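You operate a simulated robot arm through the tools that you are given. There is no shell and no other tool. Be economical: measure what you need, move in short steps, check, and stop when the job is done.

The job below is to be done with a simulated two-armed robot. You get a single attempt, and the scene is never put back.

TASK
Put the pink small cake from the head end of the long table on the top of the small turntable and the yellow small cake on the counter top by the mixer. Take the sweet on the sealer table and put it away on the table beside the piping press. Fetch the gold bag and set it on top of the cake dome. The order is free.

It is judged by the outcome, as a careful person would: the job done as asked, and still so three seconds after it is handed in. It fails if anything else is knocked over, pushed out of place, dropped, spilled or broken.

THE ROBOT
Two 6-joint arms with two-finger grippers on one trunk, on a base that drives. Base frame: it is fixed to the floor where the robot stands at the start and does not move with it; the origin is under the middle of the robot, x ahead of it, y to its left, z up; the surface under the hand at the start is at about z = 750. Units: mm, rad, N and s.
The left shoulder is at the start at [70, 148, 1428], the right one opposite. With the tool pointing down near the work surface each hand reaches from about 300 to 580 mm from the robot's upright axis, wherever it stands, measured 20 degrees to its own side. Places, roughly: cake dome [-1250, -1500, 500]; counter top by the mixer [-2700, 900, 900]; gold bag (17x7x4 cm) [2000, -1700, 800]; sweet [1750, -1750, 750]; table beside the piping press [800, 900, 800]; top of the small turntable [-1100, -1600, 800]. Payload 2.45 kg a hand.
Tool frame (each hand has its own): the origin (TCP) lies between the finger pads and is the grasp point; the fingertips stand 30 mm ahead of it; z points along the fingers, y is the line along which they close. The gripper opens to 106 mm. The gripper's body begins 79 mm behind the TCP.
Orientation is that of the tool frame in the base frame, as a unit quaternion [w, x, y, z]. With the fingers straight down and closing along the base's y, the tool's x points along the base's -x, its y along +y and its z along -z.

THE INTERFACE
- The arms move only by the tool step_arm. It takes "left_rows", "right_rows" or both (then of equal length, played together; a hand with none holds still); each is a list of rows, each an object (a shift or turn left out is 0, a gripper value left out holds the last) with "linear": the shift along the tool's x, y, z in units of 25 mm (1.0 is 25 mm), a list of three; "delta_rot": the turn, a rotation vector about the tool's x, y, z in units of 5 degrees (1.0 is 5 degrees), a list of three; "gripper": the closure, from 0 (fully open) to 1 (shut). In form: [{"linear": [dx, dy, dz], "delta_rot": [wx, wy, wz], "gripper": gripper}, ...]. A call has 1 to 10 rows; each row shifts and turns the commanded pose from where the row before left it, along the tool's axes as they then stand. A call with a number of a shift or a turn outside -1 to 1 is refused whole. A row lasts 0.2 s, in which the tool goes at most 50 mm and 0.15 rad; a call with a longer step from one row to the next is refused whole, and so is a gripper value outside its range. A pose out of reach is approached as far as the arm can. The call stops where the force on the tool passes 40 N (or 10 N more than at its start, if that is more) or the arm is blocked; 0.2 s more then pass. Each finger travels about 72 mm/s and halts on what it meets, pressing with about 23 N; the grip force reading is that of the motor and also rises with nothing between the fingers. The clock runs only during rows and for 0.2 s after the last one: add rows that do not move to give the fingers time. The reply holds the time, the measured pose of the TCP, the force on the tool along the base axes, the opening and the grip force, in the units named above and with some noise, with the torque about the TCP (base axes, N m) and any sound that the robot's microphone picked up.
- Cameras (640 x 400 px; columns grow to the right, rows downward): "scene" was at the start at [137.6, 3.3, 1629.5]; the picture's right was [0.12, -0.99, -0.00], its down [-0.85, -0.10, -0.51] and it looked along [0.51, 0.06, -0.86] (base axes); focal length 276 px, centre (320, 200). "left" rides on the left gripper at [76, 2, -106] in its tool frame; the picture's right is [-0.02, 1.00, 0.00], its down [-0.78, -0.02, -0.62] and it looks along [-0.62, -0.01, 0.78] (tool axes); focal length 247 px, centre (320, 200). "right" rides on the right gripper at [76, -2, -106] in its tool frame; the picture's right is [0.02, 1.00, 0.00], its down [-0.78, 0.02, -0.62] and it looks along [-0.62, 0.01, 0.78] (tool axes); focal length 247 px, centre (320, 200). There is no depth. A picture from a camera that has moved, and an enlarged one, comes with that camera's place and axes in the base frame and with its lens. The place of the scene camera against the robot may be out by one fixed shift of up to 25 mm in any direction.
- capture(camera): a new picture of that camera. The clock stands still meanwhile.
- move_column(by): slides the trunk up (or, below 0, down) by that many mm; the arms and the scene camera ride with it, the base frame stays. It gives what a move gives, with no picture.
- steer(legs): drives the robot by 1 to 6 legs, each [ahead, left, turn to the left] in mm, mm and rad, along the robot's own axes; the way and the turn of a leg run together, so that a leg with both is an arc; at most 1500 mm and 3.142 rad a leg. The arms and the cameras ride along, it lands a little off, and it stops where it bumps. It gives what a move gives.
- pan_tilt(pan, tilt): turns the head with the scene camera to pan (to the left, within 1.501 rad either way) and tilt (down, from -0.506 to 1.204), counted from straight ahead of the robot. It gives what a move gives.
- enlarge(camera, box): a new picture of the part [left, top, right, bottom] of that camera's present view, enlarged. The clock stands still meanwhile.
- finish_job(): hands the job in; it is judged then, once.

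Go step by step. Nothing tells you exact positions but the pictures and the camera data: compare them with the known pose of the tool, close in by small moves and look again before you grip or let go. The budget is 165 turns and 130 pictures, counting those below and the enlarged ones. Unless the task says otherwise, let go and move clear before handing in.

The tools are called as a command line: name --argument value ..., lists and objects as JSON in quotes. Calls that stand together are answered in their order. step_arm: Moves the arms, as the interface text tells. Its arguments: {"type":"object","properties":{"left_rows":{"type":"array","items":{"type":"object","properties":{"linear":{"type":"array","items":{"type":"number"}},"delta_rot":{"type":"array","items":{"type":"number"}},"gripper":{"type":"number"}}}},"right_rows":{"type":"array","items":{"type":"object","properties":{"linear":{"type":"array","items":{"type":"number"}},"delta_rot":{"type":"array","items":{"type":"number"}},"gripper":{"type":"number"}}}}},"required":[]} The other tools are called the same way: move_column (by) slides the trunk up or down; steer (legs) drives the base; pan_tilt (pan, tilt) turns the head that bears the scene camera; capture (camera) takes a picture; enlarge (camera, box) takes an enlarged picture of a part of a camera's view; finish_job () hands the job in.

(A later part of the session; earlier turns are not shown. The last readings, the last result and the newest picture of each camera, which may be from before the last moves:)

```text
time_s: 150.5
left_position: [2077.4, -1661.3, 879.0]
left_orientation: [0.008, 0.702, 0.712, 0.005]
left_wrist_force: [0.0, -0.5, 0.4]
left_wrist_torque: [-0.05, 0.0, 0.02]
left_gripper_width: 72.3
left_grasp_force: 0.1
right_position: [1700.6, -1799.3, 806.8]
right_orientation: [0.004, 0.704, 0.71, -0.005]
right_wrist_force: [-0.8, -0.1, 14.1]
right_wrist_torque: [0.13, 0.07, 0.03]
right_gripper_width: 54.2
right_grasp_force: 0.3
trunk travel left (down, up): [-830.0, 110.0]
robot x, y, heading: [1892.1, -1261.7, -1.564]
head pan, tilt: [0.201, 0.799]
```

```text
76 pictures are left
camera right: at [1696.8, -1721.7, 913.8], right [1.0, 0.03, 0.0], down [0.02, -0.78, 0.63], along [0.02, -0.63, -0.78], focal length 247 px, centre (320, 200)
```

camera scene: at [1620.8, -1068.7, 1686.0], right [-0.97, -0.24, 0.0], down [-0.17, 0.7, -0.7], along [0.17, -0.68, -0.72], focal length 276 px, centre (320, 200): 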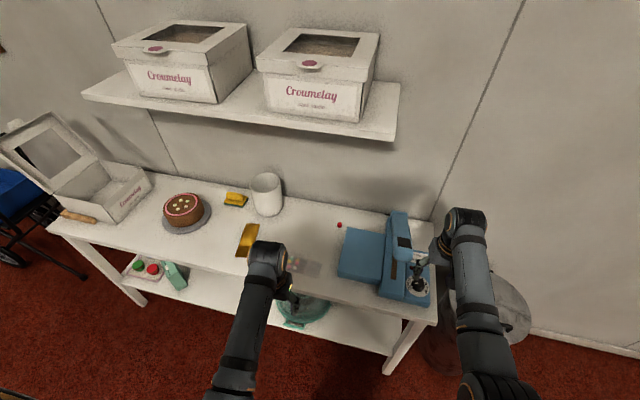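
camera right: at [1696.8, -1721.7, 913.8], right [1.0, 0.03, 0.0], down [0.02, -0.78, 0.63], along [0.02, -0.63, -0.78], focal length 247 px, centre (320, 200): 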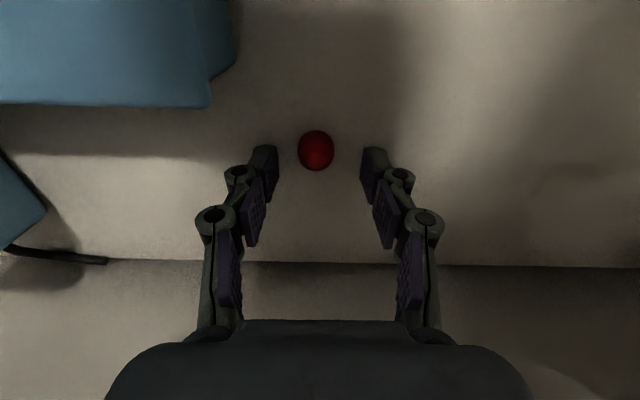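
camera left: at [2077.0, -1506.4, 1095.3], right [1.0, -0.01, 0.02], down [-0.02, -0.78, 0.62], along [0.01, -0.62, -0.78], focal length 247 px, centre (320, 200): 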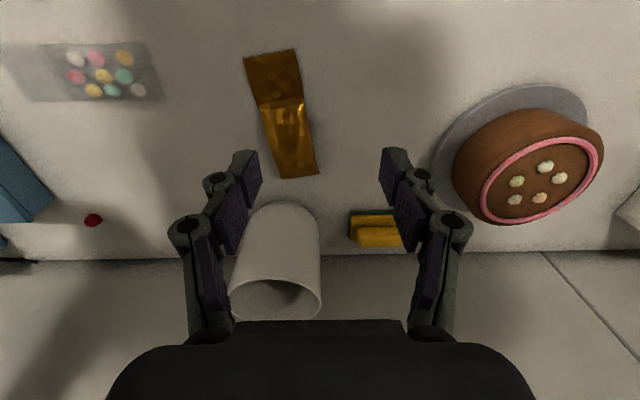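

Fingertips touch the table at 777, so the ball is at tip height. I lift 3 mm, shift 11 mm toward me, and look.

step_arm --right_rows '[{"linear": [0, 0, -0.16]}, {"linear": [0.42, -0.1, 0]}, {}, {}]'

capture --camera "right"

```text
time_s: 151.5
left_position: [2076.6, -1661.6, 879.9]
left_orientation: [0.007, 0.703, 0.711, 0.006]
left_wrist_force: [-0.4, 0.0, -0.3]
left_wrist_torque: [-0.03, 0.0, 0.01]
left_gripper_width: 72.3
left_grasp_force: 0.1
right_position: [1697.3, -1788.4, 809.1]
right_orientation: [0.003, 0.704, 0.71, -0.001]
right_wrist_force: [-0.8, 0.0, -0.2]
right_wrist_torque: [0.01, -0.06, -0.01]
right_gripper_width: 52.8
right_grasp_force: 0.0
trunk travel left (down, up): [-830.0, 110.0]
robot x, y, heading: [1891.2, -1263.0, -1.566]
head pan, tilt: [0.201, 0.799]
```

```text
75 pictures are left
camera right: at [1694.0, -1711.8, 915.9], right [1.0, 0.03, 0.0], down [0.02, -0.78, 0.63], along [0.02, -0.63, -0.78], focal length 247 px, centre (320, 200)
```

right: 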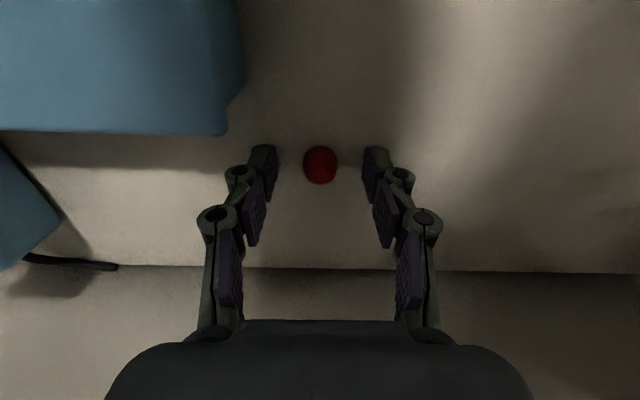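

Ball is exactly between the tips. Close and lift.

step_arm --right_rows '[{"gripper": 0.7}, {"gripper": 0.9}, {}, {}, {}, {"linear": [0, 0, -0.5]}, {"linear": [0, 0, -1]}, {"linear": [0, 0, -1]}, {}]'

capture --camera "right"

capture --camera "left"

```text
time_s: 153.5
left_position: [2077.4, -1662.3, 878.4]
left_orientation: [0.007, 0.703, 0.712, 0.006]
left_wrist_force: [0.4, -0.6, 0.0]
left_wrist_torque: [0.02, 0.03, 0.01]
left_gripper_width: 72.2
left_grasp_force: 0.0
right_position: [1697.1, -1791.0, 872.9]
right_orientation: [0.003, 0.704, 0.71, -0.003]
right_wrist_force: [1.2, -0.1, -0.6]
right_wrist_torque: [0.0, -0.01, -0.01]
right_gripper_width: 17.8
right_grasp_force: 23.1
trunk travel left (down, up): [-830.0, 110.0]
robot x, y, heading: [1891.5, -1264.5, -1.563]
head pan, tilt: [0.201, 0.799]
```

```text
74 pictures are left
camera right: at [1693.2, -1713.1, 979.2], right [1.0, 0.03, 0.0], down [0.02, -0.78, 0.63], along [0.02, -0.63, -0.78], focal length 247 px, centre (320, 200)
```

right: 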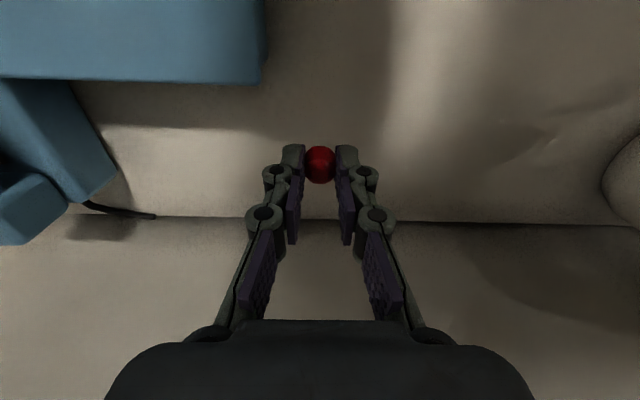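

```text
73 pictures are left
camera left: at [2077.3, -1586.8, 984.6], right [1.0, -0.01, 0.02], down [-0.02, -0.78, 0.62], along [0.01, -0.62, -0.78], focal length 247 px, centre (320, 200)
```

left: 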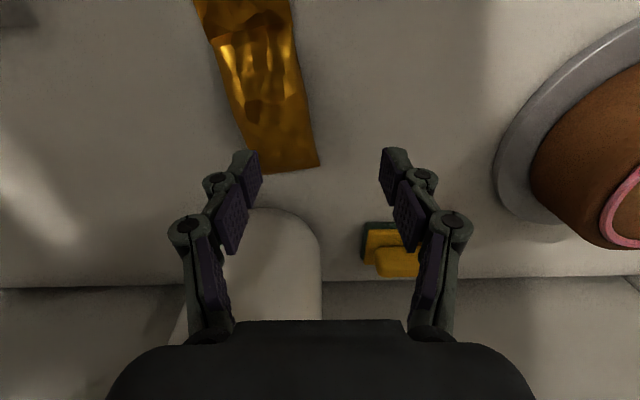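

The sweet is held. Before grasping the gold bag I need to know if the left hand can work near-horizontally, since the dome is under a shelf. I back off and test tilting the left hand in free air.

move_column --by 110

steer --legs '[[-300, 0, 0]]'

step_arm --left_rows '[{"delta_rot": [0, -0.8, 0]}, {"delta_rot": [0, -0.8, 0]}, {"delta_rot": [0, -0.8, 0]}, {"delta_rot": [0, -0.8, 0]}, {"delta_rot": [0, -0.8, 0]}, {"delta_rot": [0, -0.8, 0]}, {"delta_rot": [0, -0.8, 0]}, {"delta_rot": [0, -0.8, 0]}, {}, {}]'

```text
time_s: 154.9
left_position: [2078.1, -1662.2, 989.3]
left_orientation: [0.008, 0.703, 0.711, 0.006]
left_wrist_force: [-0.1, -0.9, 0.0]
left_wrist_torque: [0.0, 0.02, 0.01]
left_gripper_width: 72.0
left_grasp_force: 0.0
right_position: [1696.1, -1790.2, 982.1]
right_orientation: [0.004, 0.705, 0.71, -0.003]
right_wrist_force: [-0.5, -0.8, 0.5]
right_wrist_torque: [-0.01, 0.0, 0.02]
right_gripper_width: 17.5
right_grasp_force: 23.2
trunk travel left (down, up): [-940.0, 0.0]
robot x, y, heading: [1893.0, -1260.4, -1.562]
head pan, tilt: [0.201, 0.799]
```

```text
time_s: 156.9
left_position: [2074.4, -1373.0, 988.7]
left_orientation: [0.005, 0.702, 0.712, 0.007]
left_wrist_force: [0.1, -0.3, 0.5]
left_wrist_torque: [0.02, -0.03, -0.01]
left_gripper_width: 72.1
left_grasp_force: 0.0
right_position: [1694.2, -1500.9, 981.9]
right_orientation: [0.003, 0.704, 0.71, -0.002]
right_wrist_force: [-0.8, 0.2, 0.2]
right_wrist_torque: [0.01, -0.01, -0.01]
right_gripper_width: 17.3
right_grasp_force: 22.4
trunk travel left (down, up): [-940.0, 0.0]
robot x, y, heading: [1892.1, -971.7, -1.561]
head pan, tilt: [0.201, 0.799]
```

```text
time_s: 159.1
left_position: [2086.1, -1377.7, 994.8]
left_orientation: [0.22, 0.684, 0.671, -0.183]
left_wrist_force: [-0.2, 0.4, 0.6]
left_wrist_torque: [-0.01, 0.0, 0.01]
left_gripper_width: 72.2
left_grasp_force: 0.0
right_position: [1693.8, -1499.0, 983.0]
right_orientation: [0.003, 0.704, 0.71, -0.003]
right_wrist_force: [-1.1, 0.6, -0.1]
right_wrist_torque: [0.02, -0.01, 0.04]
right_gripper_width: 17.3
right_grasp_force: 22.9
trunk travel left (down, up): [-940.0, 0.0]
robot x, y, heading: [1890.3, -973.7, -1.565]
head pan, tilt: [0.201, 0.799]
```

A 33° tilt works. I continue to about 65° while extending forward.

step_arm --left_rows '[{"linear": [-0.5, 0, 0.35], "delta_rot": [0, -0.8, 0]}, {"linear": [-0.5, 0, 0.4], "delta_rot": [0, -0.8, 0]}, {"linear": [-0.45, 0, 0.4], "delta_rot": [0, -0.8, 0]}, {"linear": [-0.4, 0, 0.45], "delta_rot": [0, -0.8, 0]}, {"linear": [-0.4, 0, 0.5], "delta_rot": [0, -0.8, 0]}, {"linear": [-0.3, 0, 0.5], "delta_rot": [0, -0.8, 0]}, {"linear": [-0.3, 0, 0.5], "delta_rot": [0, -0.8, 0]}, {"linear": [-0.3, 0, 0.5], "delta_rot": [0, -0.8, 0]}, {}, {}]'

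pan_tilt --pan 0.4 --tilt 1.1

capture --camera "scene"

```text
time_s: 161.3
left_position: [2078.9, -1492.5, 981.6]
left_orientation: [0.384, 0.598, 0.599, -0.369]
left_wrist_force: [-0.2, 0.6, -0.7]
left_wrist_torque: [-0.01, 0.0, 0.03]
left_gripper_width: 72.2
left_grasp_force: 0.0
right_position: [1694.0, -1500.6, 983.0]
right_orientation: [0.004, 0.704, 0.71, -0.002]
right_wrist_force: [-0.5, -0.4, -0.2]
right_wrist_torque: [-0.03, 0.01, 0.0]
right_gripper_width: 18.7
right_grasp_force: 23.1
trunk travel left (down, up): [-940.0, 0.0]
robot x, y, heading: [1889.5, -969.2, -1.568]
head pan, tilt: [0.201, 0.799]
```

```text
time_s: 162.1
left_position: [2078.0, -1493.0, 982.3]
left_orientation: [0.383, 0.598, 0.6, -0.367]
left_wrist_force: [0.6, 0.0, 0.0]
left_wrist_torque: [0.0, 0.02, -0.02]
left_gripper_width: 72.3
left_grasp_force: 0.0
right_position: [1693.8, -1498.4, 982.5]
right_orientation: [0.003, 0.704, 0.71, -0.003]
right_wrist_force: [-0.3, 0.2, -0.1]
right_wrist_torque: [-0.02, 0.0, 0.0]
right_gripper_width: 18.6
right_grasp_force: 22.4
trunk travel left (down, up): [-940.0, 0.0]
robot x, y, heading: [1889.4, -968.2, -1.565]
head pan, tilt: [0.4, 1.1]
```

```text
72 pictures are left
camera scene: at [1936.4, -1083.3, 1664.2], right [-0.92, -0.4, 0.0], down [-0.35, 0.82, -0.45], along [0.18, -0.42, -0.89], focal length 276 px, centre (320, 200)
```

scene: 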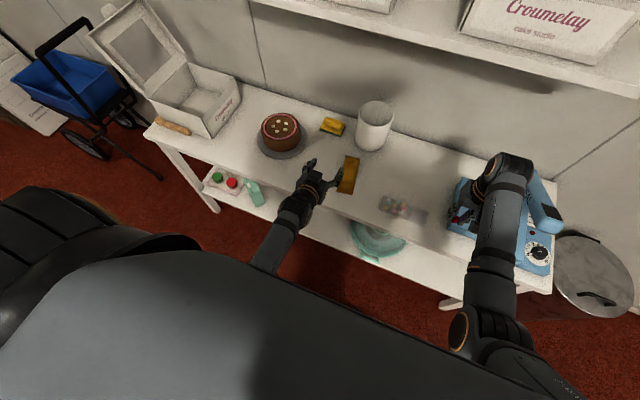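

The near-horizontal posture works well, so I'll grasp the gold bag with the hand tilted ~56°. I adjust tilt and yaw, retract the right hand, open the left gripper, and shift right 42 mm.

step_arm --left_rows '[{"delta_rot": [0, 0.8, 0], "gripper": 0.05}, {"delta_rot": [0, 0.8, 0]}, {"delta_rot": [-0.4, 0, -0.26]}, {"delta_rot": [-0.4, 0, -0.26]}, {"delta_rot": [-0.4, 0, -0.26]}, {}, {}]' --right_rows '[{"linear": [0.7, 0, 0]}, {"linear": [0.7, 0, 0]}, {"linear": [0.7, 0, 0]}, {"linear": [0.7, 0, 0]}, {"linear": [0.7, 0, 0]}, {"linear": [0.5, 0, 0]}, {}]'

steer --legs '[[0, -42, 0]]'

capture --camera "left"

```text
time_s: 163.7
left_position: [2078.3, -1491.7, 982.6]
left_orientation: [0.362, 0.584, 0.661, -0.302]
left_wrist_force: [0.2, 0.1, 0.1]
left_wrist_torque: [0.01, -0.02, 0.0]
left_gripper_width: 100.8
left_grasp_force: 0.1
right_position: [1693.0, -1401.7, 981.5]
right_orientation: [0.004, 0.704, 0.71, -0.002]
right_wrist_force: [-0.6, -0.1, -0.6]
right_wrist_torque: [0.01, 0.01, -0.03]
right_gripper_width: 18.5
right_grasp_force: 23.2
trunk travel left (down, up): [-940.0, 0.0]
robot x, y, heading: [1893.0, -968.1, -1.557]
head pan, tilt: [0.4, 1.1]
```

```text
time_s: 164.6
left_position: [2044.7, -1492.3, 982.0]
left_orientation: [0.361, 0.583, 0.661, -0.305]
left_wrist_force: [0.2, 0.6, 0.1]
left_wrist_torque: [-0.03, 0.04, -0.06]
left_gripper_width: 100.7
left_grasp_force: 0.1
right_position: [1660.1, -1401.2, 981.4]
right_orientation: [0.001, 0.704, 0.71, -0.005]
right_wrist_force: [0.3, 0.5, 0.5]
right_wrist_torque: [0.01, 0.09, 0.01]
right_gripper_width: 18.8
right_grasp_force: 22.7
trunk travel left (down, up): [-940.0, 0.0]
robot x, y, heading: [1847.4, -970.1, -1.565]
head pan, tilt: [0.4, 1.1]
```

```text
71 pictures are left
camera left: at [2029.2, -1363.8, 976.2], right [0.99, 0.12, 0.04], down [-0.05, 0.08, 1.0], along [0.12, -0.99, 0.08], focal length 247 px, centre (320, 200)
```

left: 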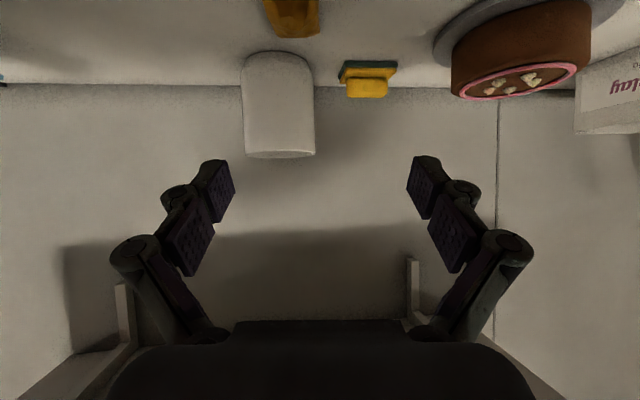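

Bag is laterally aligned. I lower the trunk 110 mm and drive ahead 113 mm above the bag.

move_column --by -110

steer --legs '[[100, 0, 0]]'

capture --camera "left"

enlarge --camera "scene" --box '[220, 60, 480, 260]'

```text
time_s: 166.0
left_position: [2038.3, -1493.6, 874.0]
left_orientation: [0.363, 0.584, 0.66, -0.302]
left_wrist_force: [0.1, 0.0, 0.0]
left_wrist_torque: [0.0, 0.03, 0.04]
left_gripper_width: 100.7
left_grasp_force: 0.0
right_position: [1651.6, -1401.0, 870.9]
right_orientation: [0.004, 0.704, 0.71, -0.002]
right_wrist_force: [-0.1, -1.1, -0.4]
right_wrist_torque: [-0.01, 0.0, 0.0]
right_gripper_width: 18.5
right_grasp_force: 23.2
trunk travel left (down, up): [-830.0, 110.0]
robot x, y, heading: [1852.1, -973.9, -1.559]
head pan, tilt: [0.4, 1.1]
```

```text
time_s: 167.2
left_position: [2041.2, -1591.5, 873.8]
left_orientation: [0.364, 0.582, 0.662, -0.301]
left_wrist_force: [-0.1, -1.0, 0.0]
left_wrist_torque: [0.03, -0.02, -0.01]
left_gripper_width: 100.6
left_grasp_force: 0.0
right_position: [1654.8, -1501.3, 870.8]
right_orientation: [0.004, 0.704, 0.711, -0.002]
right_wrist_force: [0.5, -0.1, -0.6]
right_wrist_torque: [-0.01, 0.02, -0.05]
right_gripper_width: 18.5
right_grasp_force: 22.9
trunk travel left (down, up): [-830.0, 110.0]
robot x, y, heading: [1848.5, -1070.5, -1.559]
head pan, tilt: [0.4, 1.1]
```

```text
70 pictures are left
camera left: at [2024.9, -1462.8, 867.7], right [0.99, 0.13, 0.04], down [-0.05, 0.08, 1.0], along [0.12, -0.99, 0.08], focal length 247 px, centre (320, 200)
```

left: 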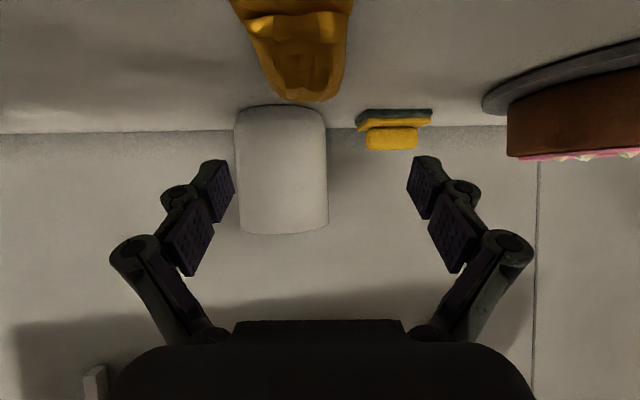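

```text
2.00 times, centred on (350, 160) of scene
camera zoom: at [1896.6, -1182.1, 1554.3], right [-0.92, -0.4, 0.0], down [-0.36, 0.82, -0.45], along [0.18, -0.42, -0.89], focal length 553 px, centre (260, 280)
```

zoom: 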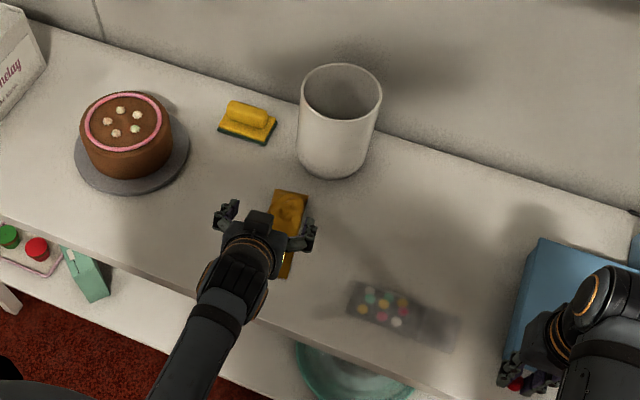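

I shift 7 mm to the right of the hand's line and descend along the vertical to about 820, then look.

step_arm --left_rows '[{"linear": [0.46, -0.15, 0.31]}, {"linear": [0.46, -0.15, 0.31]}, {"linear": [0.46, 0, 0.31]}, {"linear": [0.36, 0, 0.24]}, {}, {}, {}]'

capture --camera "left"

enlarge --camera "scene" --box '[260, 100, 420, 200]'

```text
time_s: 168.8
left_position: [2033.3, -1594.0, 821.7]
left_orientation: [0.364, 0.583, 0.661, -0.301]
left_wrist_force: [-1.5, 0.4, -0.3]
left_wrist_torque: [0.04, -0.02, -0.01]
left_gripper_width: 100.8
left_grasp_force: 0.0
right_position: [1654.8, -1501.8, 870.4]
right_orientation: [0.004, 0.703, 0.711, -0.002]
right_wrist_force: [-0.4, 0.1, 0.3]
right_wrist_torque: [0.01, 0.01, 0.01]
right_gripper_width: 18.7
right_grasp_force: 22.7
trunk travel left (down, up): [-830.0, 110.0]
robot x, y, heading: [1847.5, -1071.1, -1.558]
head pan, tilt: [0.4, 1.1]
```

```text
68 pictures are left
camera left: at [2018.5, -1463.8, 814.9], right [0.99, 0.13, 0.04], down [-0.05, 0.08, 1.0], along [0.12, -0.99, 0.08], focal length 247 px, centre (320, 200)
```

left: 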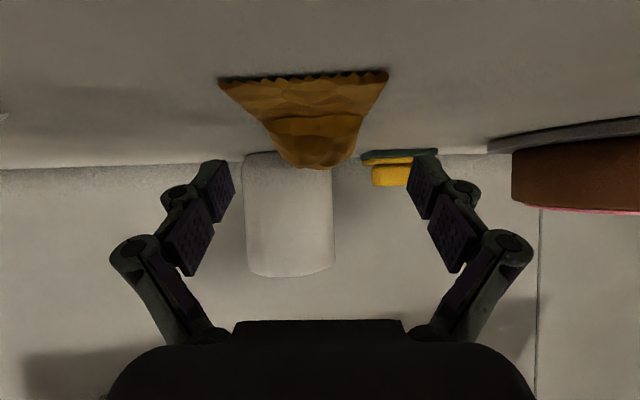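

```text
4.00 times, centred on (340, 150) of scene
camera zoom: at [1896.7, -1183.0, 1554.2], right [-0.92, -0.4, 0.0], down [-0.36, 0.82, -0.45], along [0.18, -0.42, -0.89], focal length 1106 px, centre (240, 400)
```

zoom: 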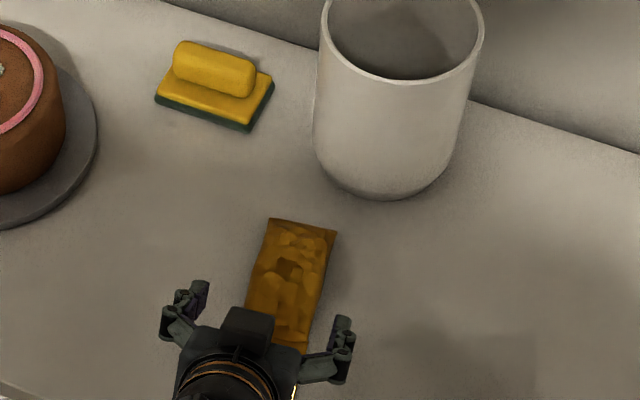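

The bag lies between the fingers, slightly to one side. I shift 7 mm, go 20 mm forward and 15 mm down.

step_arm --left_rows '[{"linear": [-0.2, -0.28, 0.33]}, {"linear": [-0.2, 0, 0.33]}, {"linear": [0.25, 0, 0.17]}, {"linear": [0.25, 0, 0.17]}, {}, {}]'

capture --camera "left"

enlarge --camera "scene" --box '[260, 100, 420, 200]'

```text
time_s: 170.2
left_position: [2031.3, -1613.6, 805.2]
left_orientation: [0.364, 0.583, 0.661, -0.302]
left_wrist_force: [-0.1, 0.9, 0.3]
left_wrist_torque: [-0.01, 0.05, 0.01]
left_gripper_width: 100.7
left_grasp_force: 0.0
right_position: [1654.6, -1501.1, 870.6]
right_orientation: [0.004, 0.703, 0.711, -0.002]
right_wrist_force: [-0.3, -0.2, 0.4]
right_wrist_torque: [0.03, 0.0, -0.02]
right_gripper_width: 18.5
right_grasp_force: 23.2
trunk travel left (down, up): [-830.0, 110.0]
robot x, y, heading: [1850.8, -1069.7, -1.56]
head pan, tilt: [0.4, 1.1]
```

```text
66 pictures are left
camera left: at [2015.8, -1484.2, 798.1], right [0.99, 0.13, 0.04], down [-0.05, 0.08, 1.0], along [0.12, -0.99, 0.08], focal length 247 px, centre (320, 200)
```

left: 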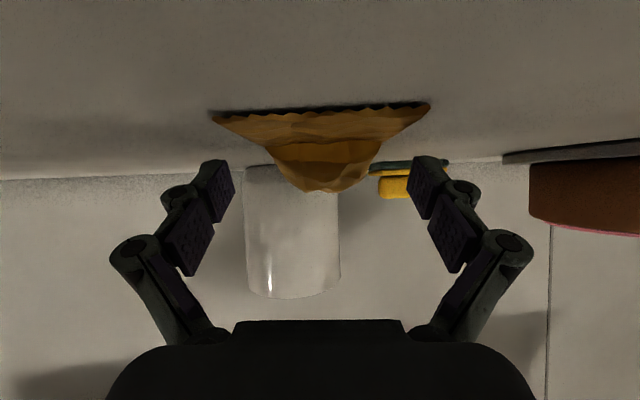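

```text
4.00 times, centred on (340, 150) of scene
camera zoom: at [1896.7, -1183.0, 1554.2], right [-0.92, -0.4, 0.0], down [-0.36, 0.82, -0.45], along [0.18, -0.42, -0.89], focal length 1106 px, centre (240, 400)
```

zoom: 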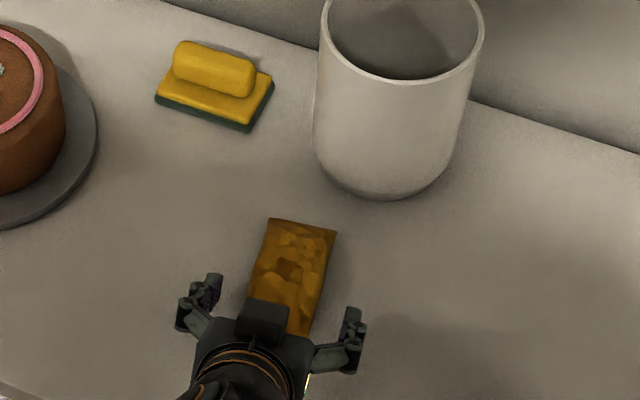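

Centred now. Close the left gripper on the bag.

step_arm --left_rows '[{"gripper": 0.3}, {"gripper": 0.5}, {"gripper": 0.7}, {}, {}, {}]'

capture --camera "left"

enlarge --camera "scene" --box '[260, 100, 420, 200]'

```text
time_s: 171.6
left_position: [2031.1, -1612.8, 806.6]
left_orientation: [0.364, 0.583, 0.66, -0.302]
left_wrist_force: [-1.3, -2.2, 8.0]
left_wrist_torque: [-0.15, 0.13, 0.03]
left_gripper_width: 58.5
left_grasp_force: 23.2
right_position: [1653.5, -1500.8, 871.5]
right_orientation: [0.004, 0.703, 0.711, -0.002]
right_wrist_force: [-0.7, -0.5, -0.5]
right_wrist_torque: [0.02, -0.02, -0.01]
right_gripper_width: 18.4
right_grasp_force: 23.0
trunk travel left (down, up): [-830.0, 110.0]
robot x, y, heading: [1848.4, -1067.9, -1.557]
head pan, tilt: [0.4, 1.1]
```

```text
64 pictures are left
camera left: at [2015.4, -1484.2, 798.9], right [0.99, 0.13, 0.04], down [-0.05, 0.08, 1.0], along [0.12, -0.99, 0.08], focal length 247 px, centre (320, 200)
```

left: 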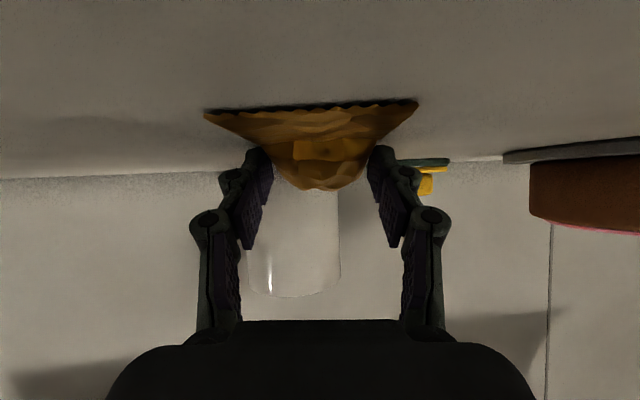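

```text
4.00 times, centred on (340, 150) of scene
camera zoom: at [1896.0, -1182.1, 1554.4], right [-0.92, -0.4, 0.0], down [-0.35, 0.82, -0.45], along [0.18, -0.42, -0.89], focal length 1106 px, centre (240, 400)
```

zoom: 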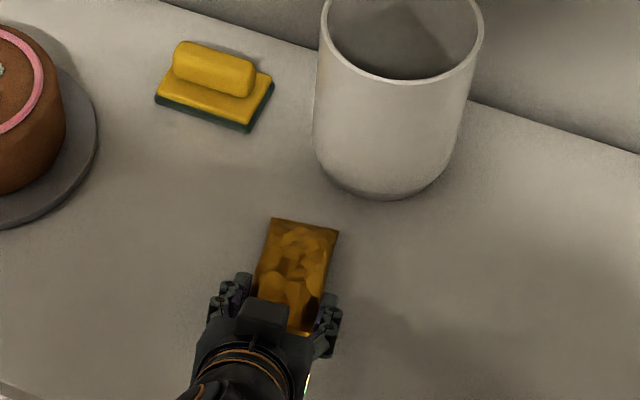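

Gripped at 58 mm. Lift with the trunk and check.

move_column --by 110

steer --legs '[[-130, 0, 0]]'

capture --camera "left"

capture --camera "scene"

```text
time_s: 173.0
left_position: [2031.1, -1613.1, 912.7]
left_orientation: [0.363, 0.583, 0.661, -0.302]
left_wrist_force: [0.1, 0.3, -1.3]
left_wrist_torque: [0.0, 0.01, -0.01]
left_gripper_width: 58.1
left_grasp_force: 23.1
right_position: [1655.1, -1502.0, 981.2]
right_orientation: [0.004, 0.703, 0.711, -0.002]
right_wrist_force: [1.0, 0.0, -0.1]
right_wrist_torque: [0.02, -0.02, -0.03]
right_gripper_width: 18.5
right_grasp_force: 22.5
trunk travel left (down, up): [-940.0, 0.0]
robot x, y, heading: [1849.0, -1070.9, -1.557]
head pan, tilt: [0.4, 1.1]
```

```text
time_s: 174.3
left_position: [2027.6, -1485.4, 912.4]
left_orientation: [0.362, 0.585, 0.66, -0.302]
left_wrist_force: [-0.5, -0.7, -0.4]
left_wrist_torque: [0.05, -0.02, -0.01]
left_gripper_width: 57.8
left_grasp_force: 23.3
right_position: [1652.2, -1372.1, 979.4]
right_orientation: [0.003, 0.704, 0.71, -0.003]
right_wrist_force: [-0.5, -0.1, 0.1]
right_wrist_torque: [0.01, 0.02, -0.04]
right_gripper_width: 18.4
right_grasp_force: 23.0
trunk travel left (down, up): [-940.0, 0.0]
robot x, y, heading: [1852.2, -941.7, -1.567]
head pan, tilt: [0.4, 1.1]
```

```text
62 pictures are left
camera left: at [2013.6, -1356.9, 907.3], right [0.99, 0.12, 0.04], down [-0.05, 0.07, 1.0], along [0.12, -0.99, 0.08], focal length 247 px, centre (320, 200)
```

left: 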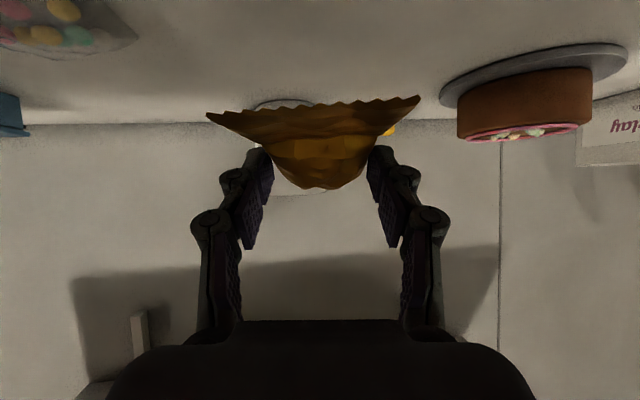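

```text
61 pictures are left
camera scene: at [1895.2, -1056.8, 1664.0], right [-0.92, -0.4, 0.0], down [-0.35, 0.82, -0.45], along [0.18, -0.42, -0.89], focal length 276 px, centre (320, 200)
```

scene: 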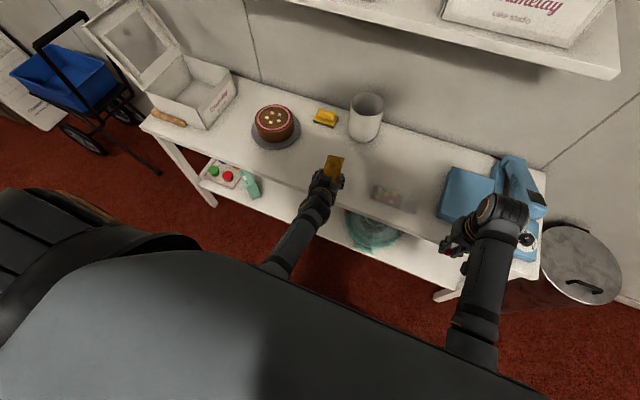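

The bag is held firmly. I drive back along the aisle to the shelf table with the dome.

steer --legs '[[0, -1500, 0], [-220, 0, 0], [0, -1500, 0], [0, -180, 0]]'

pan_tilt --pan 0.15 --tilt 0.6

capture --camera "scene"

```text
time_s: 190.9
left_position: [-1122.8, -1251.5, 913.7]
left_orientation: [0.36, 0.589, 0.656, -0.305]
left_wrist_force: [1.2, -0.5, 0.5]
left_wrist_torque: [0.04, 0.01, -0.02]
left_gripper_width: 56.5
left_grasp_force: 22.7
right_position: [-1497.9, -1133.6, 980.2]
right_orientation: [0.003, 0.709, 0.705, -0.002]
right_wrist_force: [0.3, 0.5, 0.0]
right_wrist_torque: [0.0, 0.05, 0.01]
right_gripper_width: 18.5
right_grasp_force: 23.1
trunk travel left (down, up): [-940.0, 0.0]
robot x, y, heading: [-1296.1, -704.4, -1.58]
head pan, tilt: [0.4, 1.1]
```

```text
time_s: 191.9
left_position: [-1124.7, -1251.5, 914.1]
left_orientation: [0.361, 0.589, 0.656, -0.304]
left_wrist_force: [0.0, -0.6, -0.2]
left_wrist_torque: [0.01, -0.01, 0.0]
left_gripper_width: 56.5
left_grasp_force: 23.5
right_position: [-1500.6, -1133.0, 980.5]
right_orientation: [0.004, 0.71, 0.704, -0.001]
right_wrist_force: [-0.5, -0.8, -0.2]
right_wrist_torque: [0.03, 0.02, -0.03]
right_gripper_width: 18.4
right_grasp_force: 23.2
trunk travel left (down, up): [-940.0, 0.0]
robot x, y, heading: [-1293.6, -701.4, -1.579]
head pan, tilt: [0.15, 0.6]
```

```text
60 pictures are left
camera scene: at [-1264.1, -848.1, 1702.8], right [-0.99, -0.14, 0.0], down [-0.08, 0.56, -0.82], along [0.12, -0.82, -0.57], focal length 276 px, centre (320, 200)
```

scene: 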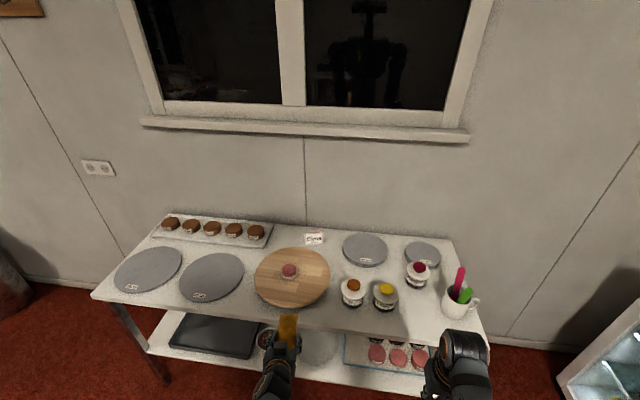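

I back up 120 mm and lower the trunk a lot to look beneath the shelf at the dome.

steer --legs '[[-120, 0, 0.009]]'

move_column --by -650

pan_tilt --pan 0.15 --tilt 0.5

capture --camera "scene"

```text
time_s: 193.1
left_position: [-1122.1, -1135.3, 913.9]
left_orientation: [0.361, 0.588, 0.658, -0.303]
left_wrist_force: [-0.2, 0.5, -0.6]
left_wrist_torque: [0.05, 0.0, 0.0]
left_gripper_width: 56.4
left_grasp_force: 22.9
right_position: [-1496.5, -1019.3, 979.7]
right_orientation: [0.004, 0.708, 0.706, -0.001]
right_wrist_force: [-0.1, 0.3, -0.5]
right_wrist_torque: [0.0, 0.0, 0.02]
right_gripper_width: 18.4
right_grasp_force: 23.0
trunk travel left (down, up): [-940.0, 0.0]
robot x, y, heading: [-1291.7, -589.9, -1.578]
head pan, tilt: [0.15, 0.6]
```

```text
refused: -650 is not a number from -400 to 400
```

```text
time_s: 193.8
left_position: [-1120.9, -1133.1, 914.4]
left_orientation: [0.361, 0.588, 0.657, -0.304]
left_wrist_force: [0.1, 0.0, -0.1]
left_wrist_torque: [0.01, -0.02, -0.02]
left_gripper_width: 56.6
left_grasp_force: 23.3
right_position: [-1496.5, -1016.2, 981.0]
right_orientation: [0.004, 0.708, 0.706, -0.003]
right_wrist_force: [-0.3, 0.3, 0.6]
right_wrist_torque: [0.04, 0.0, 0.05]
right_gripper_width: 18.4
right_grasp_force: 23.1
trunk travel left (down, up): [-940.0, 0.0]
robot x, y, heading: [-1295.0, -587.2, -1.579]
head pan, tilt: [0.15, 0.499]
```

```text
59 pictures are left
camera scene: at [-1261.6, -733.1, 1711.9], right [-0.99, -0.15, 0.0], down [-0.07, 0.47, -0.88], along [0.13, -0.87, -0.48], focal length 276 px, centre (320, 200)
```

scene: 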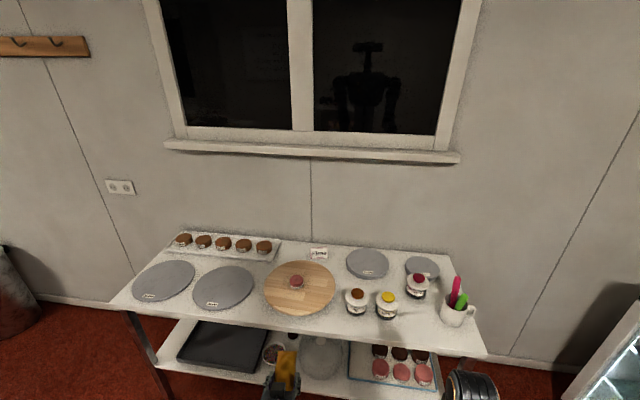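

move_column --by -400

move_column --by -200

capture --camera "scene"

capture --camera "left"

```text
time_s: 197.6
left_position: [-1121.8, -1132.1, 514.5]
left_orientation: [0.361, 0.588, 0.657, -0.305]
left_wrist_force: [0.6, 0.7, -1.3]
left_wrist_torque: [0.04, 0.01, 0.02]
left_gripper_width: 55.9
left_grasp_force: 22.9
right_position: [-1496.7, -1016.6, 580.5]
right_orientation: [0.004, 0.708, 0.706, -0.002]
right_wrist_force: [-0.2, 0.0, 0.5]
right_wrist_torque: [-0.02, 0.0, 0.0]
right_gripper_width: 18.6
right_grasp_force: 23.3
trunk travel left (down, up): [-540.0, 400.0]
robot x, y, heading: [-1295.2, -589.0, -1.574]
head pan, tilt: [0.15, 0.499]
```

```text
time_s: 199.8
left_position: [-1122.0, -1133.7, 314.3]
left_orientation: [0.362, 0.587, 0.657, -0.305]
left_wrist_force: [0.1, -1.0, 0.1]
left_wrist_torque: [0.01, 0.0, 0.0]
left_gripper_width: 55.9
left_grasp_force: 22.9
right_position: [-1497.6, -1016.6, 381.6]
right_orientation: [0.004, 0.708, 0.706, -0.001]
right_wrist_force: [0.5, -0.2, 0.3]
right_wrist_torque: [-0.01, 0.0, -0.01]
right_gripper_width: 18.5
right_grasp_force: 22.8
trunk travel left (down, up): [-340.0, 600.0]
robot x, y, heading: [-1294.3, -585.7, -1.575]
head pan, tilt: [0.15, 0.499]
```

```text
58 pictures are left
camera scene: at [-1261.6, -733.1, 1112.0], right [-0.99, -0.15, 0.0], down [-0.07, 0.47, -0.88], along [0.13, -0.87, -0.48], focal length 276 px, centre (320, 200)
```

scene: 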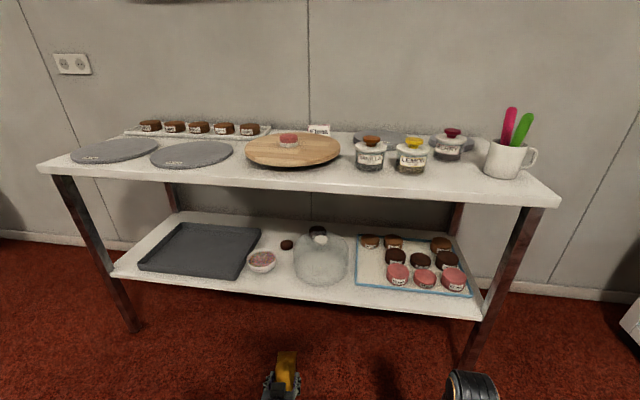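

```text
57 pictures are left
camera left: at [-1135.3, -1004.7, 308.4], right [0.99, 0.11, 0.04], down [-0.05, 0.08, 1.0], along [0.11, -0.99, 0.08], focal length 247 px, centre (320, 200)
```

left: 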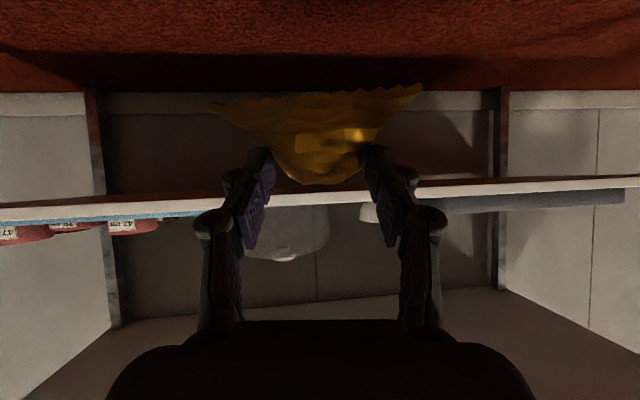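

enlarge --camera "scene" --box '[230, 190, 410, 302]'

enlarge --camera "left" --box '[180, 150, 460, 310]'

```text
3.56 times, centred on (320, 246) of scene
camera zoom: at [-1261.6, -733.1, 1112.0], right [-0.99, -0.15, 0.0], down [-0.07, 0.47, -0.88], along [0.13, -0.87, -0.48], focal length 983 px, centre (320, 36)
```

zoom: 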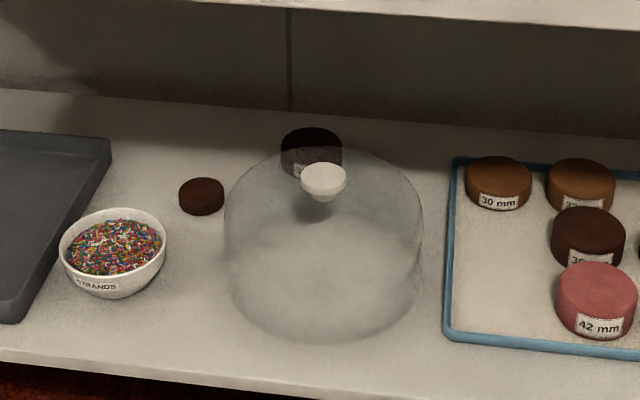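

```text
2.29 times, centred on (320, 230) of left
camera zoom: at [-1135.3, -1004.7, 308.4], right [0.99, 0.11, 0.04], down [-0.05, 0.08, 1.0], along [0.11, -0.99, 0.08], focal length 564 px, centre (320, 131)
```

zoom: 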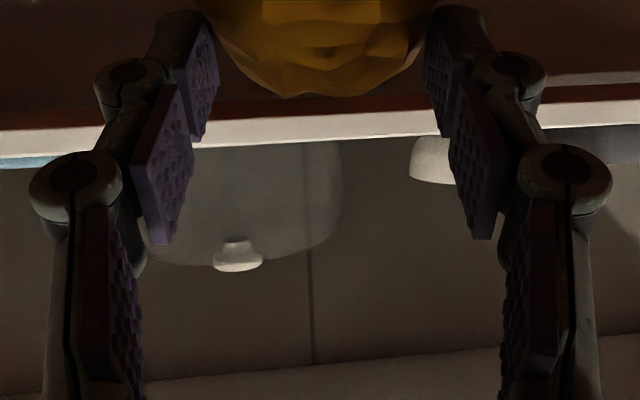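

The dome is at about (-1158, -1555) with a small flat knob on top at z≈488. I align laterally and measure it again with the wrist camera from a bit closer.

steer --legs '[[0, -38, 0], [60, 0, 0]]'

enlarge --camera "left" --box '[180, 150, 460, 325]'

enlarge --camera "scene" --box '[230, 190, 410, 302]'

```text
time_s: 201.2
left_position: [-1159.5, -1195.7, 313.7]
left_orientation: [0.362, 0.587, 0.658, -0.303]
left_wrist_force: [0.1, -1.1, -0.7]
left_wrist_torque: [0.03, 0.0, -0.01]
left_gripper_width: 55.8
left_grasp_force: 22.7
right_position: [-1534.0, -1078.9, 380.8]
right_orientation: [0.005, 0.708, 0.706, -0.002]
right_wrist_force: [-0.3, 0.0, -0.4]
right_wrist_torque: [0.02, 0.0, 0.01]
right_gripper_width: 18.6
right_grasp_force: 22.8
trunk travel left (down, up): [-340.0, 600.0]
robot x, y, heading: [-1330.6, -651.1, -1.577]
head pan, tilt: [0.15, 0.499]
```

```text
2.29 times, centred on (320, 238) of left
camera zoom: at [-1173.0, -1066.1, 307.9], right [0.99, 0.11, 0.04], down [-0.05, 0.08, 1.0], along [0.11, -0.99, 0.08], focal length 564 px, centre (320, 114)
```

zoom: 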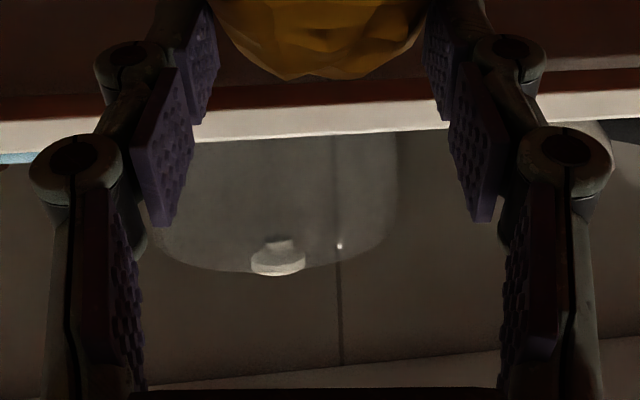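

```text
3.56 times, centred on (320, 246) of scene
camera zoom: at [-1299.3, -795.3, 1111.8], right [-0.99, -0.15, 0.0], down [-0.07, 0.47, -0.88], along [0.13, -0.87, -0.48], focal length 983 px, centre (320, 36)
```

zoom: 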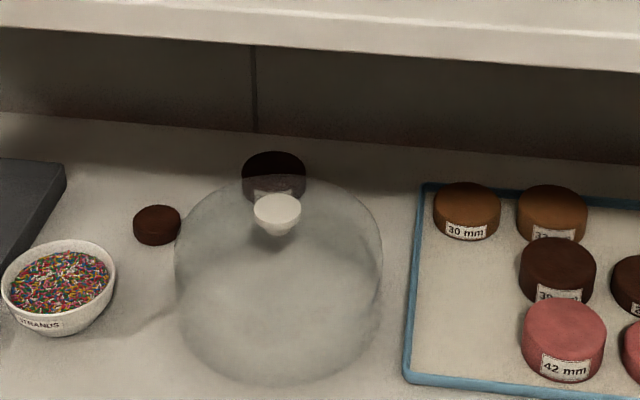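

Knob centre is at about (-1161, -1552), top z≈486. I back up 80 mm, extend and raise the left hand relative to the trunk, and retract the right hand so that only the left goes under the shelf.

steer --legs '[[-80, 0, 0.006]]'

step_arm --left_rows '[{"linear": [-0.6, 0.01, 0.09]}, {"linear": [-0.6, 0.01, 0.09]}, {"linear": [-0.6, 0.01, 0.09]}, {"linear": [-0.6, 0.01, 0.09]}, {"linear": [-0.6, 0.01, 0.09]}, {"linear": [-0.6, 0.01, 0.09]}, {"linear": [-0.6, 0.01, 0.09]}, {"linear": [-0.6, 0.01, 0.09]}, {}, {}]' --right_rows '[{"linear": [0.55, 0, 0]}, {"linear": [0.55, 0, 0]}, {"linear": [0.55, 0, 0]}, {"linear": [0.55, 0, 0]}, {"linear": [0.55, 0, 0]}, {"linear": [0.55, 0, 0]}, {"linear": [0.55, 0, 0]}, {"linear": [0.4, 0, 0]}, {}, {}]'

```text
time_s: 202.3
left_position: [-1155.8, -1113.1, 314.3]
left_orientation: [0.363, 0.585, 0.658, -0.304]
left_wrist_force: [-0.2, -0.6, -0.2]
left_wrist_torque: [0.03, 0.0, -0.05]
left_gripper_width: 56.1
left_grasp_force: 22.8
right_position: [-1531.7, -1000.0, 381.2]
right_orientation: [0.005, 0.706, 0.708, -0.003]
right_wrist_force: [0.0, -0.2, 1.2]
right_wrist_torque: [-0.03, -0.04, 0.01]
right_gripper_width: 18.7
right_grasp_force: 22.9
trunk travel left (down, up): [-340.0, 600.0]
robot x, y, heading: [-1332.3, -568.5, -1.568]
head pan, tilt: [0.15, 0.499]
```

```text
time_s: 204.5
left_position: [-1145.1, -1194.8, 404.2]
left_orientation: [0.362, 0.585, 0.659, -0.303]
left_wrist_force: [-0.4, -0.4, -1.8]
left_wrist_torque: [0.03, -0.04, 0.01]
left_gripper_width: 55.5
left_grasp_force: 22.8
right_position: [-1531.9, -892.9, 379.2]
right_orientation: [0.004, 0.705, 0.709, -0.002]
right_wrist_force: [-0.5, 0.3, -0.3]
right_wrist_torque: [0.02, -0.01, -0.02]
right_gripper_width: 18.4
right_grasp_force: 23.2
trunk travel left (down, up): [-340.0, 600.0]
robot x, y, heading: [-1332.5, -569.5, -1.567]
head pan, tilt: [0.15, 0.499]
```

Now raise the trunk 131 mm, align 18 mm right and drive 250 mm in; then check with both wrist cameras.

move_column --by 131

steer --legs '[[0, -18, 0], [240, 0, 0]]'

capture --camera "left"

capture --camera "right"

```text
time_s: 206.1
left_position: [-1146.7, -1194.0, 535.4]
left_orientation: [0.362, 0.585, 0.659, -0.303]
left_wrist_force: [0.1, -0.6, -0.6]
left_wrist_torque: [0.02, 0.01, -0.01]
left_gripper_width: 55.4
left_grasp_force: 23.0
right_position: [-1532.3, -893.4, 509.0]
right_orientation: [0.003, 0.705, 0.709, -0.002]
right_wrist_force: [-0.8, 0.6, -0.2]
right_wrist_torque: [-0.01, 0.0, 0.0]
right_gripper_width: 18.7
right_grasp_force: 22.3
trunk travel left (down, up): [-471.0, 469.0]
robot x, y, heading: [-1331.9, -568.7, -1.568]
head pan, tilt: [0.15, 0.499]
```

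```text
time_s: 208.3
left_position: [-1161.9, -1437.8, 533.3]
left_orientation: [0.363, 0.585, 0.659, -0.303]
left_wrist_force: [0.8, -0.5, -1.5]
left_wrist_torque: [0.03, -0.02, -0.01]
left_gripper_width: 55.3
left_grasp_force: 23.6
right_position: [-1549.2, -1138.3, 510.8]
right_orientation: [0.003, 0.705, 0.709, -0.002]
right_wrist_force: [1.0, -0.1, 0.2]
right_wrist_torque: [0.01, 0.02, 0.02]
right_gripper_width: 18.4
right_grasp_force: 22.4
trunk travel left (down, up): [-471.0, 469.0]
robot x, y, heading: [-1350.5, -814.8, -1.572]
head pan, tilt: [0.15, 0.499]
```

```text
52 pictures are left
camera left: at [-1177.1, -1310.2, 527.8], right [0.99, 0.12, 0.04], down [-0.05, 0.08, 1.0], along [0.12, -0.99, 0.08], focal length 247 px, centre (320, 200)
```

left: 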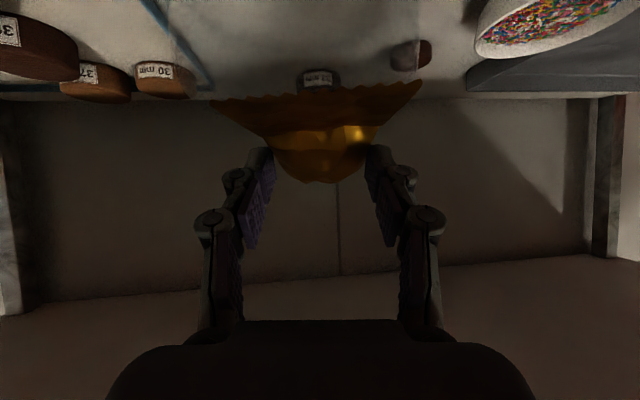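

```text
51 pictures are left
camera right: at [-1551.5, -1061.1, 616.4], right [1.0, 0.03, 0.0], down [0.02, -0.78, 0.63], along [0.02, -0.63, -0.78], focal length 247 px, centre (320, 200)
```

right: 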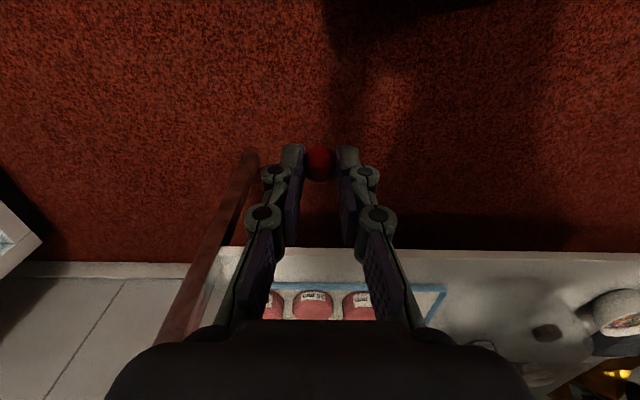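

I enlarge the right wrist view to see the dome and the bag.

enlarge --camera "right" --box '[420, 250, 640, 400]'

```text
2.67 times, centred on (530, 325) of right
camera zoom: at [-1551.5, -1061.1, 616.4], right [1.0, 0.03, 0.0], down [0.02, -0.78, 0.63], along [0.02, -0.63, -0.78], focal length 659 px, centre (-240, -133)
```

zoom: 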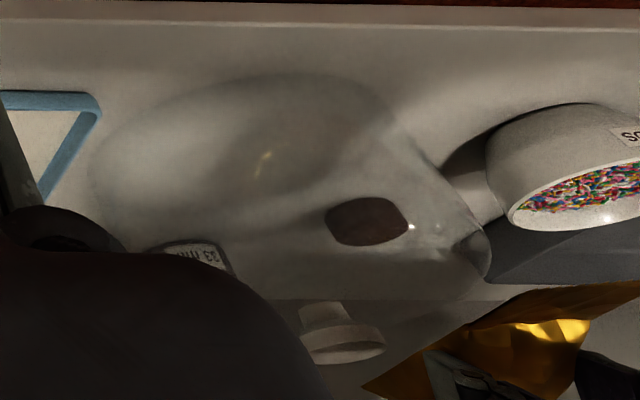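

Confirmed: knob top at (-1163, -1552, 485). I drive the remaining 97 mm; the bag bottom passes about 18 mm above the knob.

steer --legs '[[97, 0, 0]]'

capture --camera "right"

enlarge --camera "right" --box '[420, 250, 640, 400]'

```text
time_s: 209.4
left_position: [-1162.3, -1536.3, 533.5]
left_orientation: [0.362, 0.586, 0.659, -0.302]
left_wrist_force: [0.8, -0.2, -1.4]
left_wrist_torque: [0.01, 0.0, 0.01]
left_gripper_width: 55.3
left_grasp_force: 22.7
right_position: [-1548.6, -1233.5, 509.2]
right_orientation: [0.003, 0.705, 0.709, -0.002]
right_wrist_force: [-0.5, 0.6, 0.5]
right_wrist_torque: [0.05, 0.0, -0.01]
right_gripper_width: 18.8
right_grasp_force: 23.4
trunk travel left (down, up): [-471.0, 469.0]
robot x, y, heading: [-1349.0, -910.9, -1.567]
head pan, tilt: [0.15, 0.499]
```

```text
49 pictures are left
camera right: at [-1551.7, -1157.3, 616.2], right [1.0, 0.02, 0.0], down [0.02, -0.78, 0.63], along [0.02, -0.63, -0.78], focal length 247 px, centre (320, 200)
```

right: 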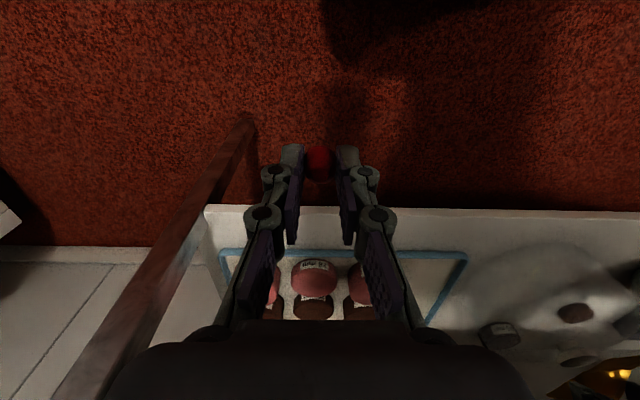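

```text
2.67 times, centred on (530, 325) of right
camera zoom: at [-1551.7, -1157.3, 616.2], right [1.0, 0.02, 0.0], down [0.02, -0.78, 0.63], along [0.02, -0.63, -0.78], focal length 659 px, centre (-240, -133)
```

zoom: 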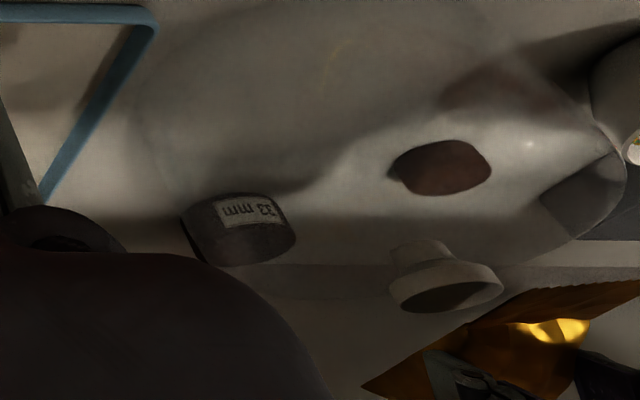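

The bag centre is over the knob within a few mm. I lower with the trunk in small steps, watching the force.

move_column --by -12

enlarge --camera "right" --box '[500, 280, 640, 400]'

```text
time_s: 210.0
left_position: [-1163.3, -1534.6, 523.2]
left_orientation: [0.362, 0.586, 0.659, -0.302]
left_wrist_force: [-0.1, -0.5, -0.9]
left_wrist_torque: [0.04, 0.0, 0.01]
left_gripper_width: 55.3
left_grasp_force: 22.5
right_position: [-1549.2, -1234.9, 498.1]
right_orientation: [0.005, 0.705, 0.709, -0.003]
right_wrist_force: [0.6, 0.7, 0.3]
right_wrist_torque: [0.01, 0.02, -0.01]
right_gripper_width: 18.5
right_grasp_force: 22.9
trunk travel left (down, up): [-459.0, 481.0]
robot x, y, heading: [-1352.8, -911.0, -1.57]
head pan, tilt: [0.15, 0.499]
```

```text
3.33 times, centred on (570, 340) of right
camera zoom: at [-1551.8, -1156.5, 604.7], right [1.0, 0.02, 0.0], down [0.02, -0.78, 0.63], along [0.02, -0.63, -0.78], focal length 823 px, centre (-513, -267)
```

zoom: 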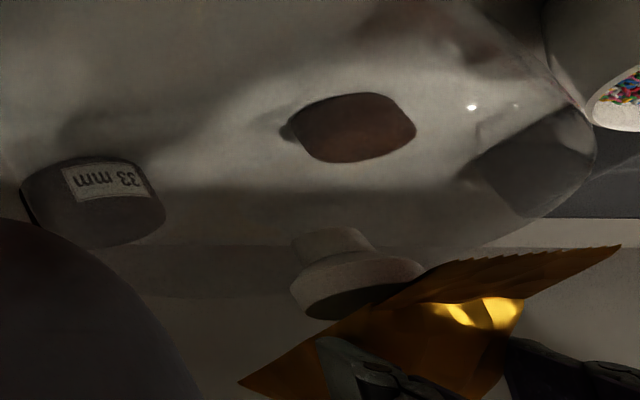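

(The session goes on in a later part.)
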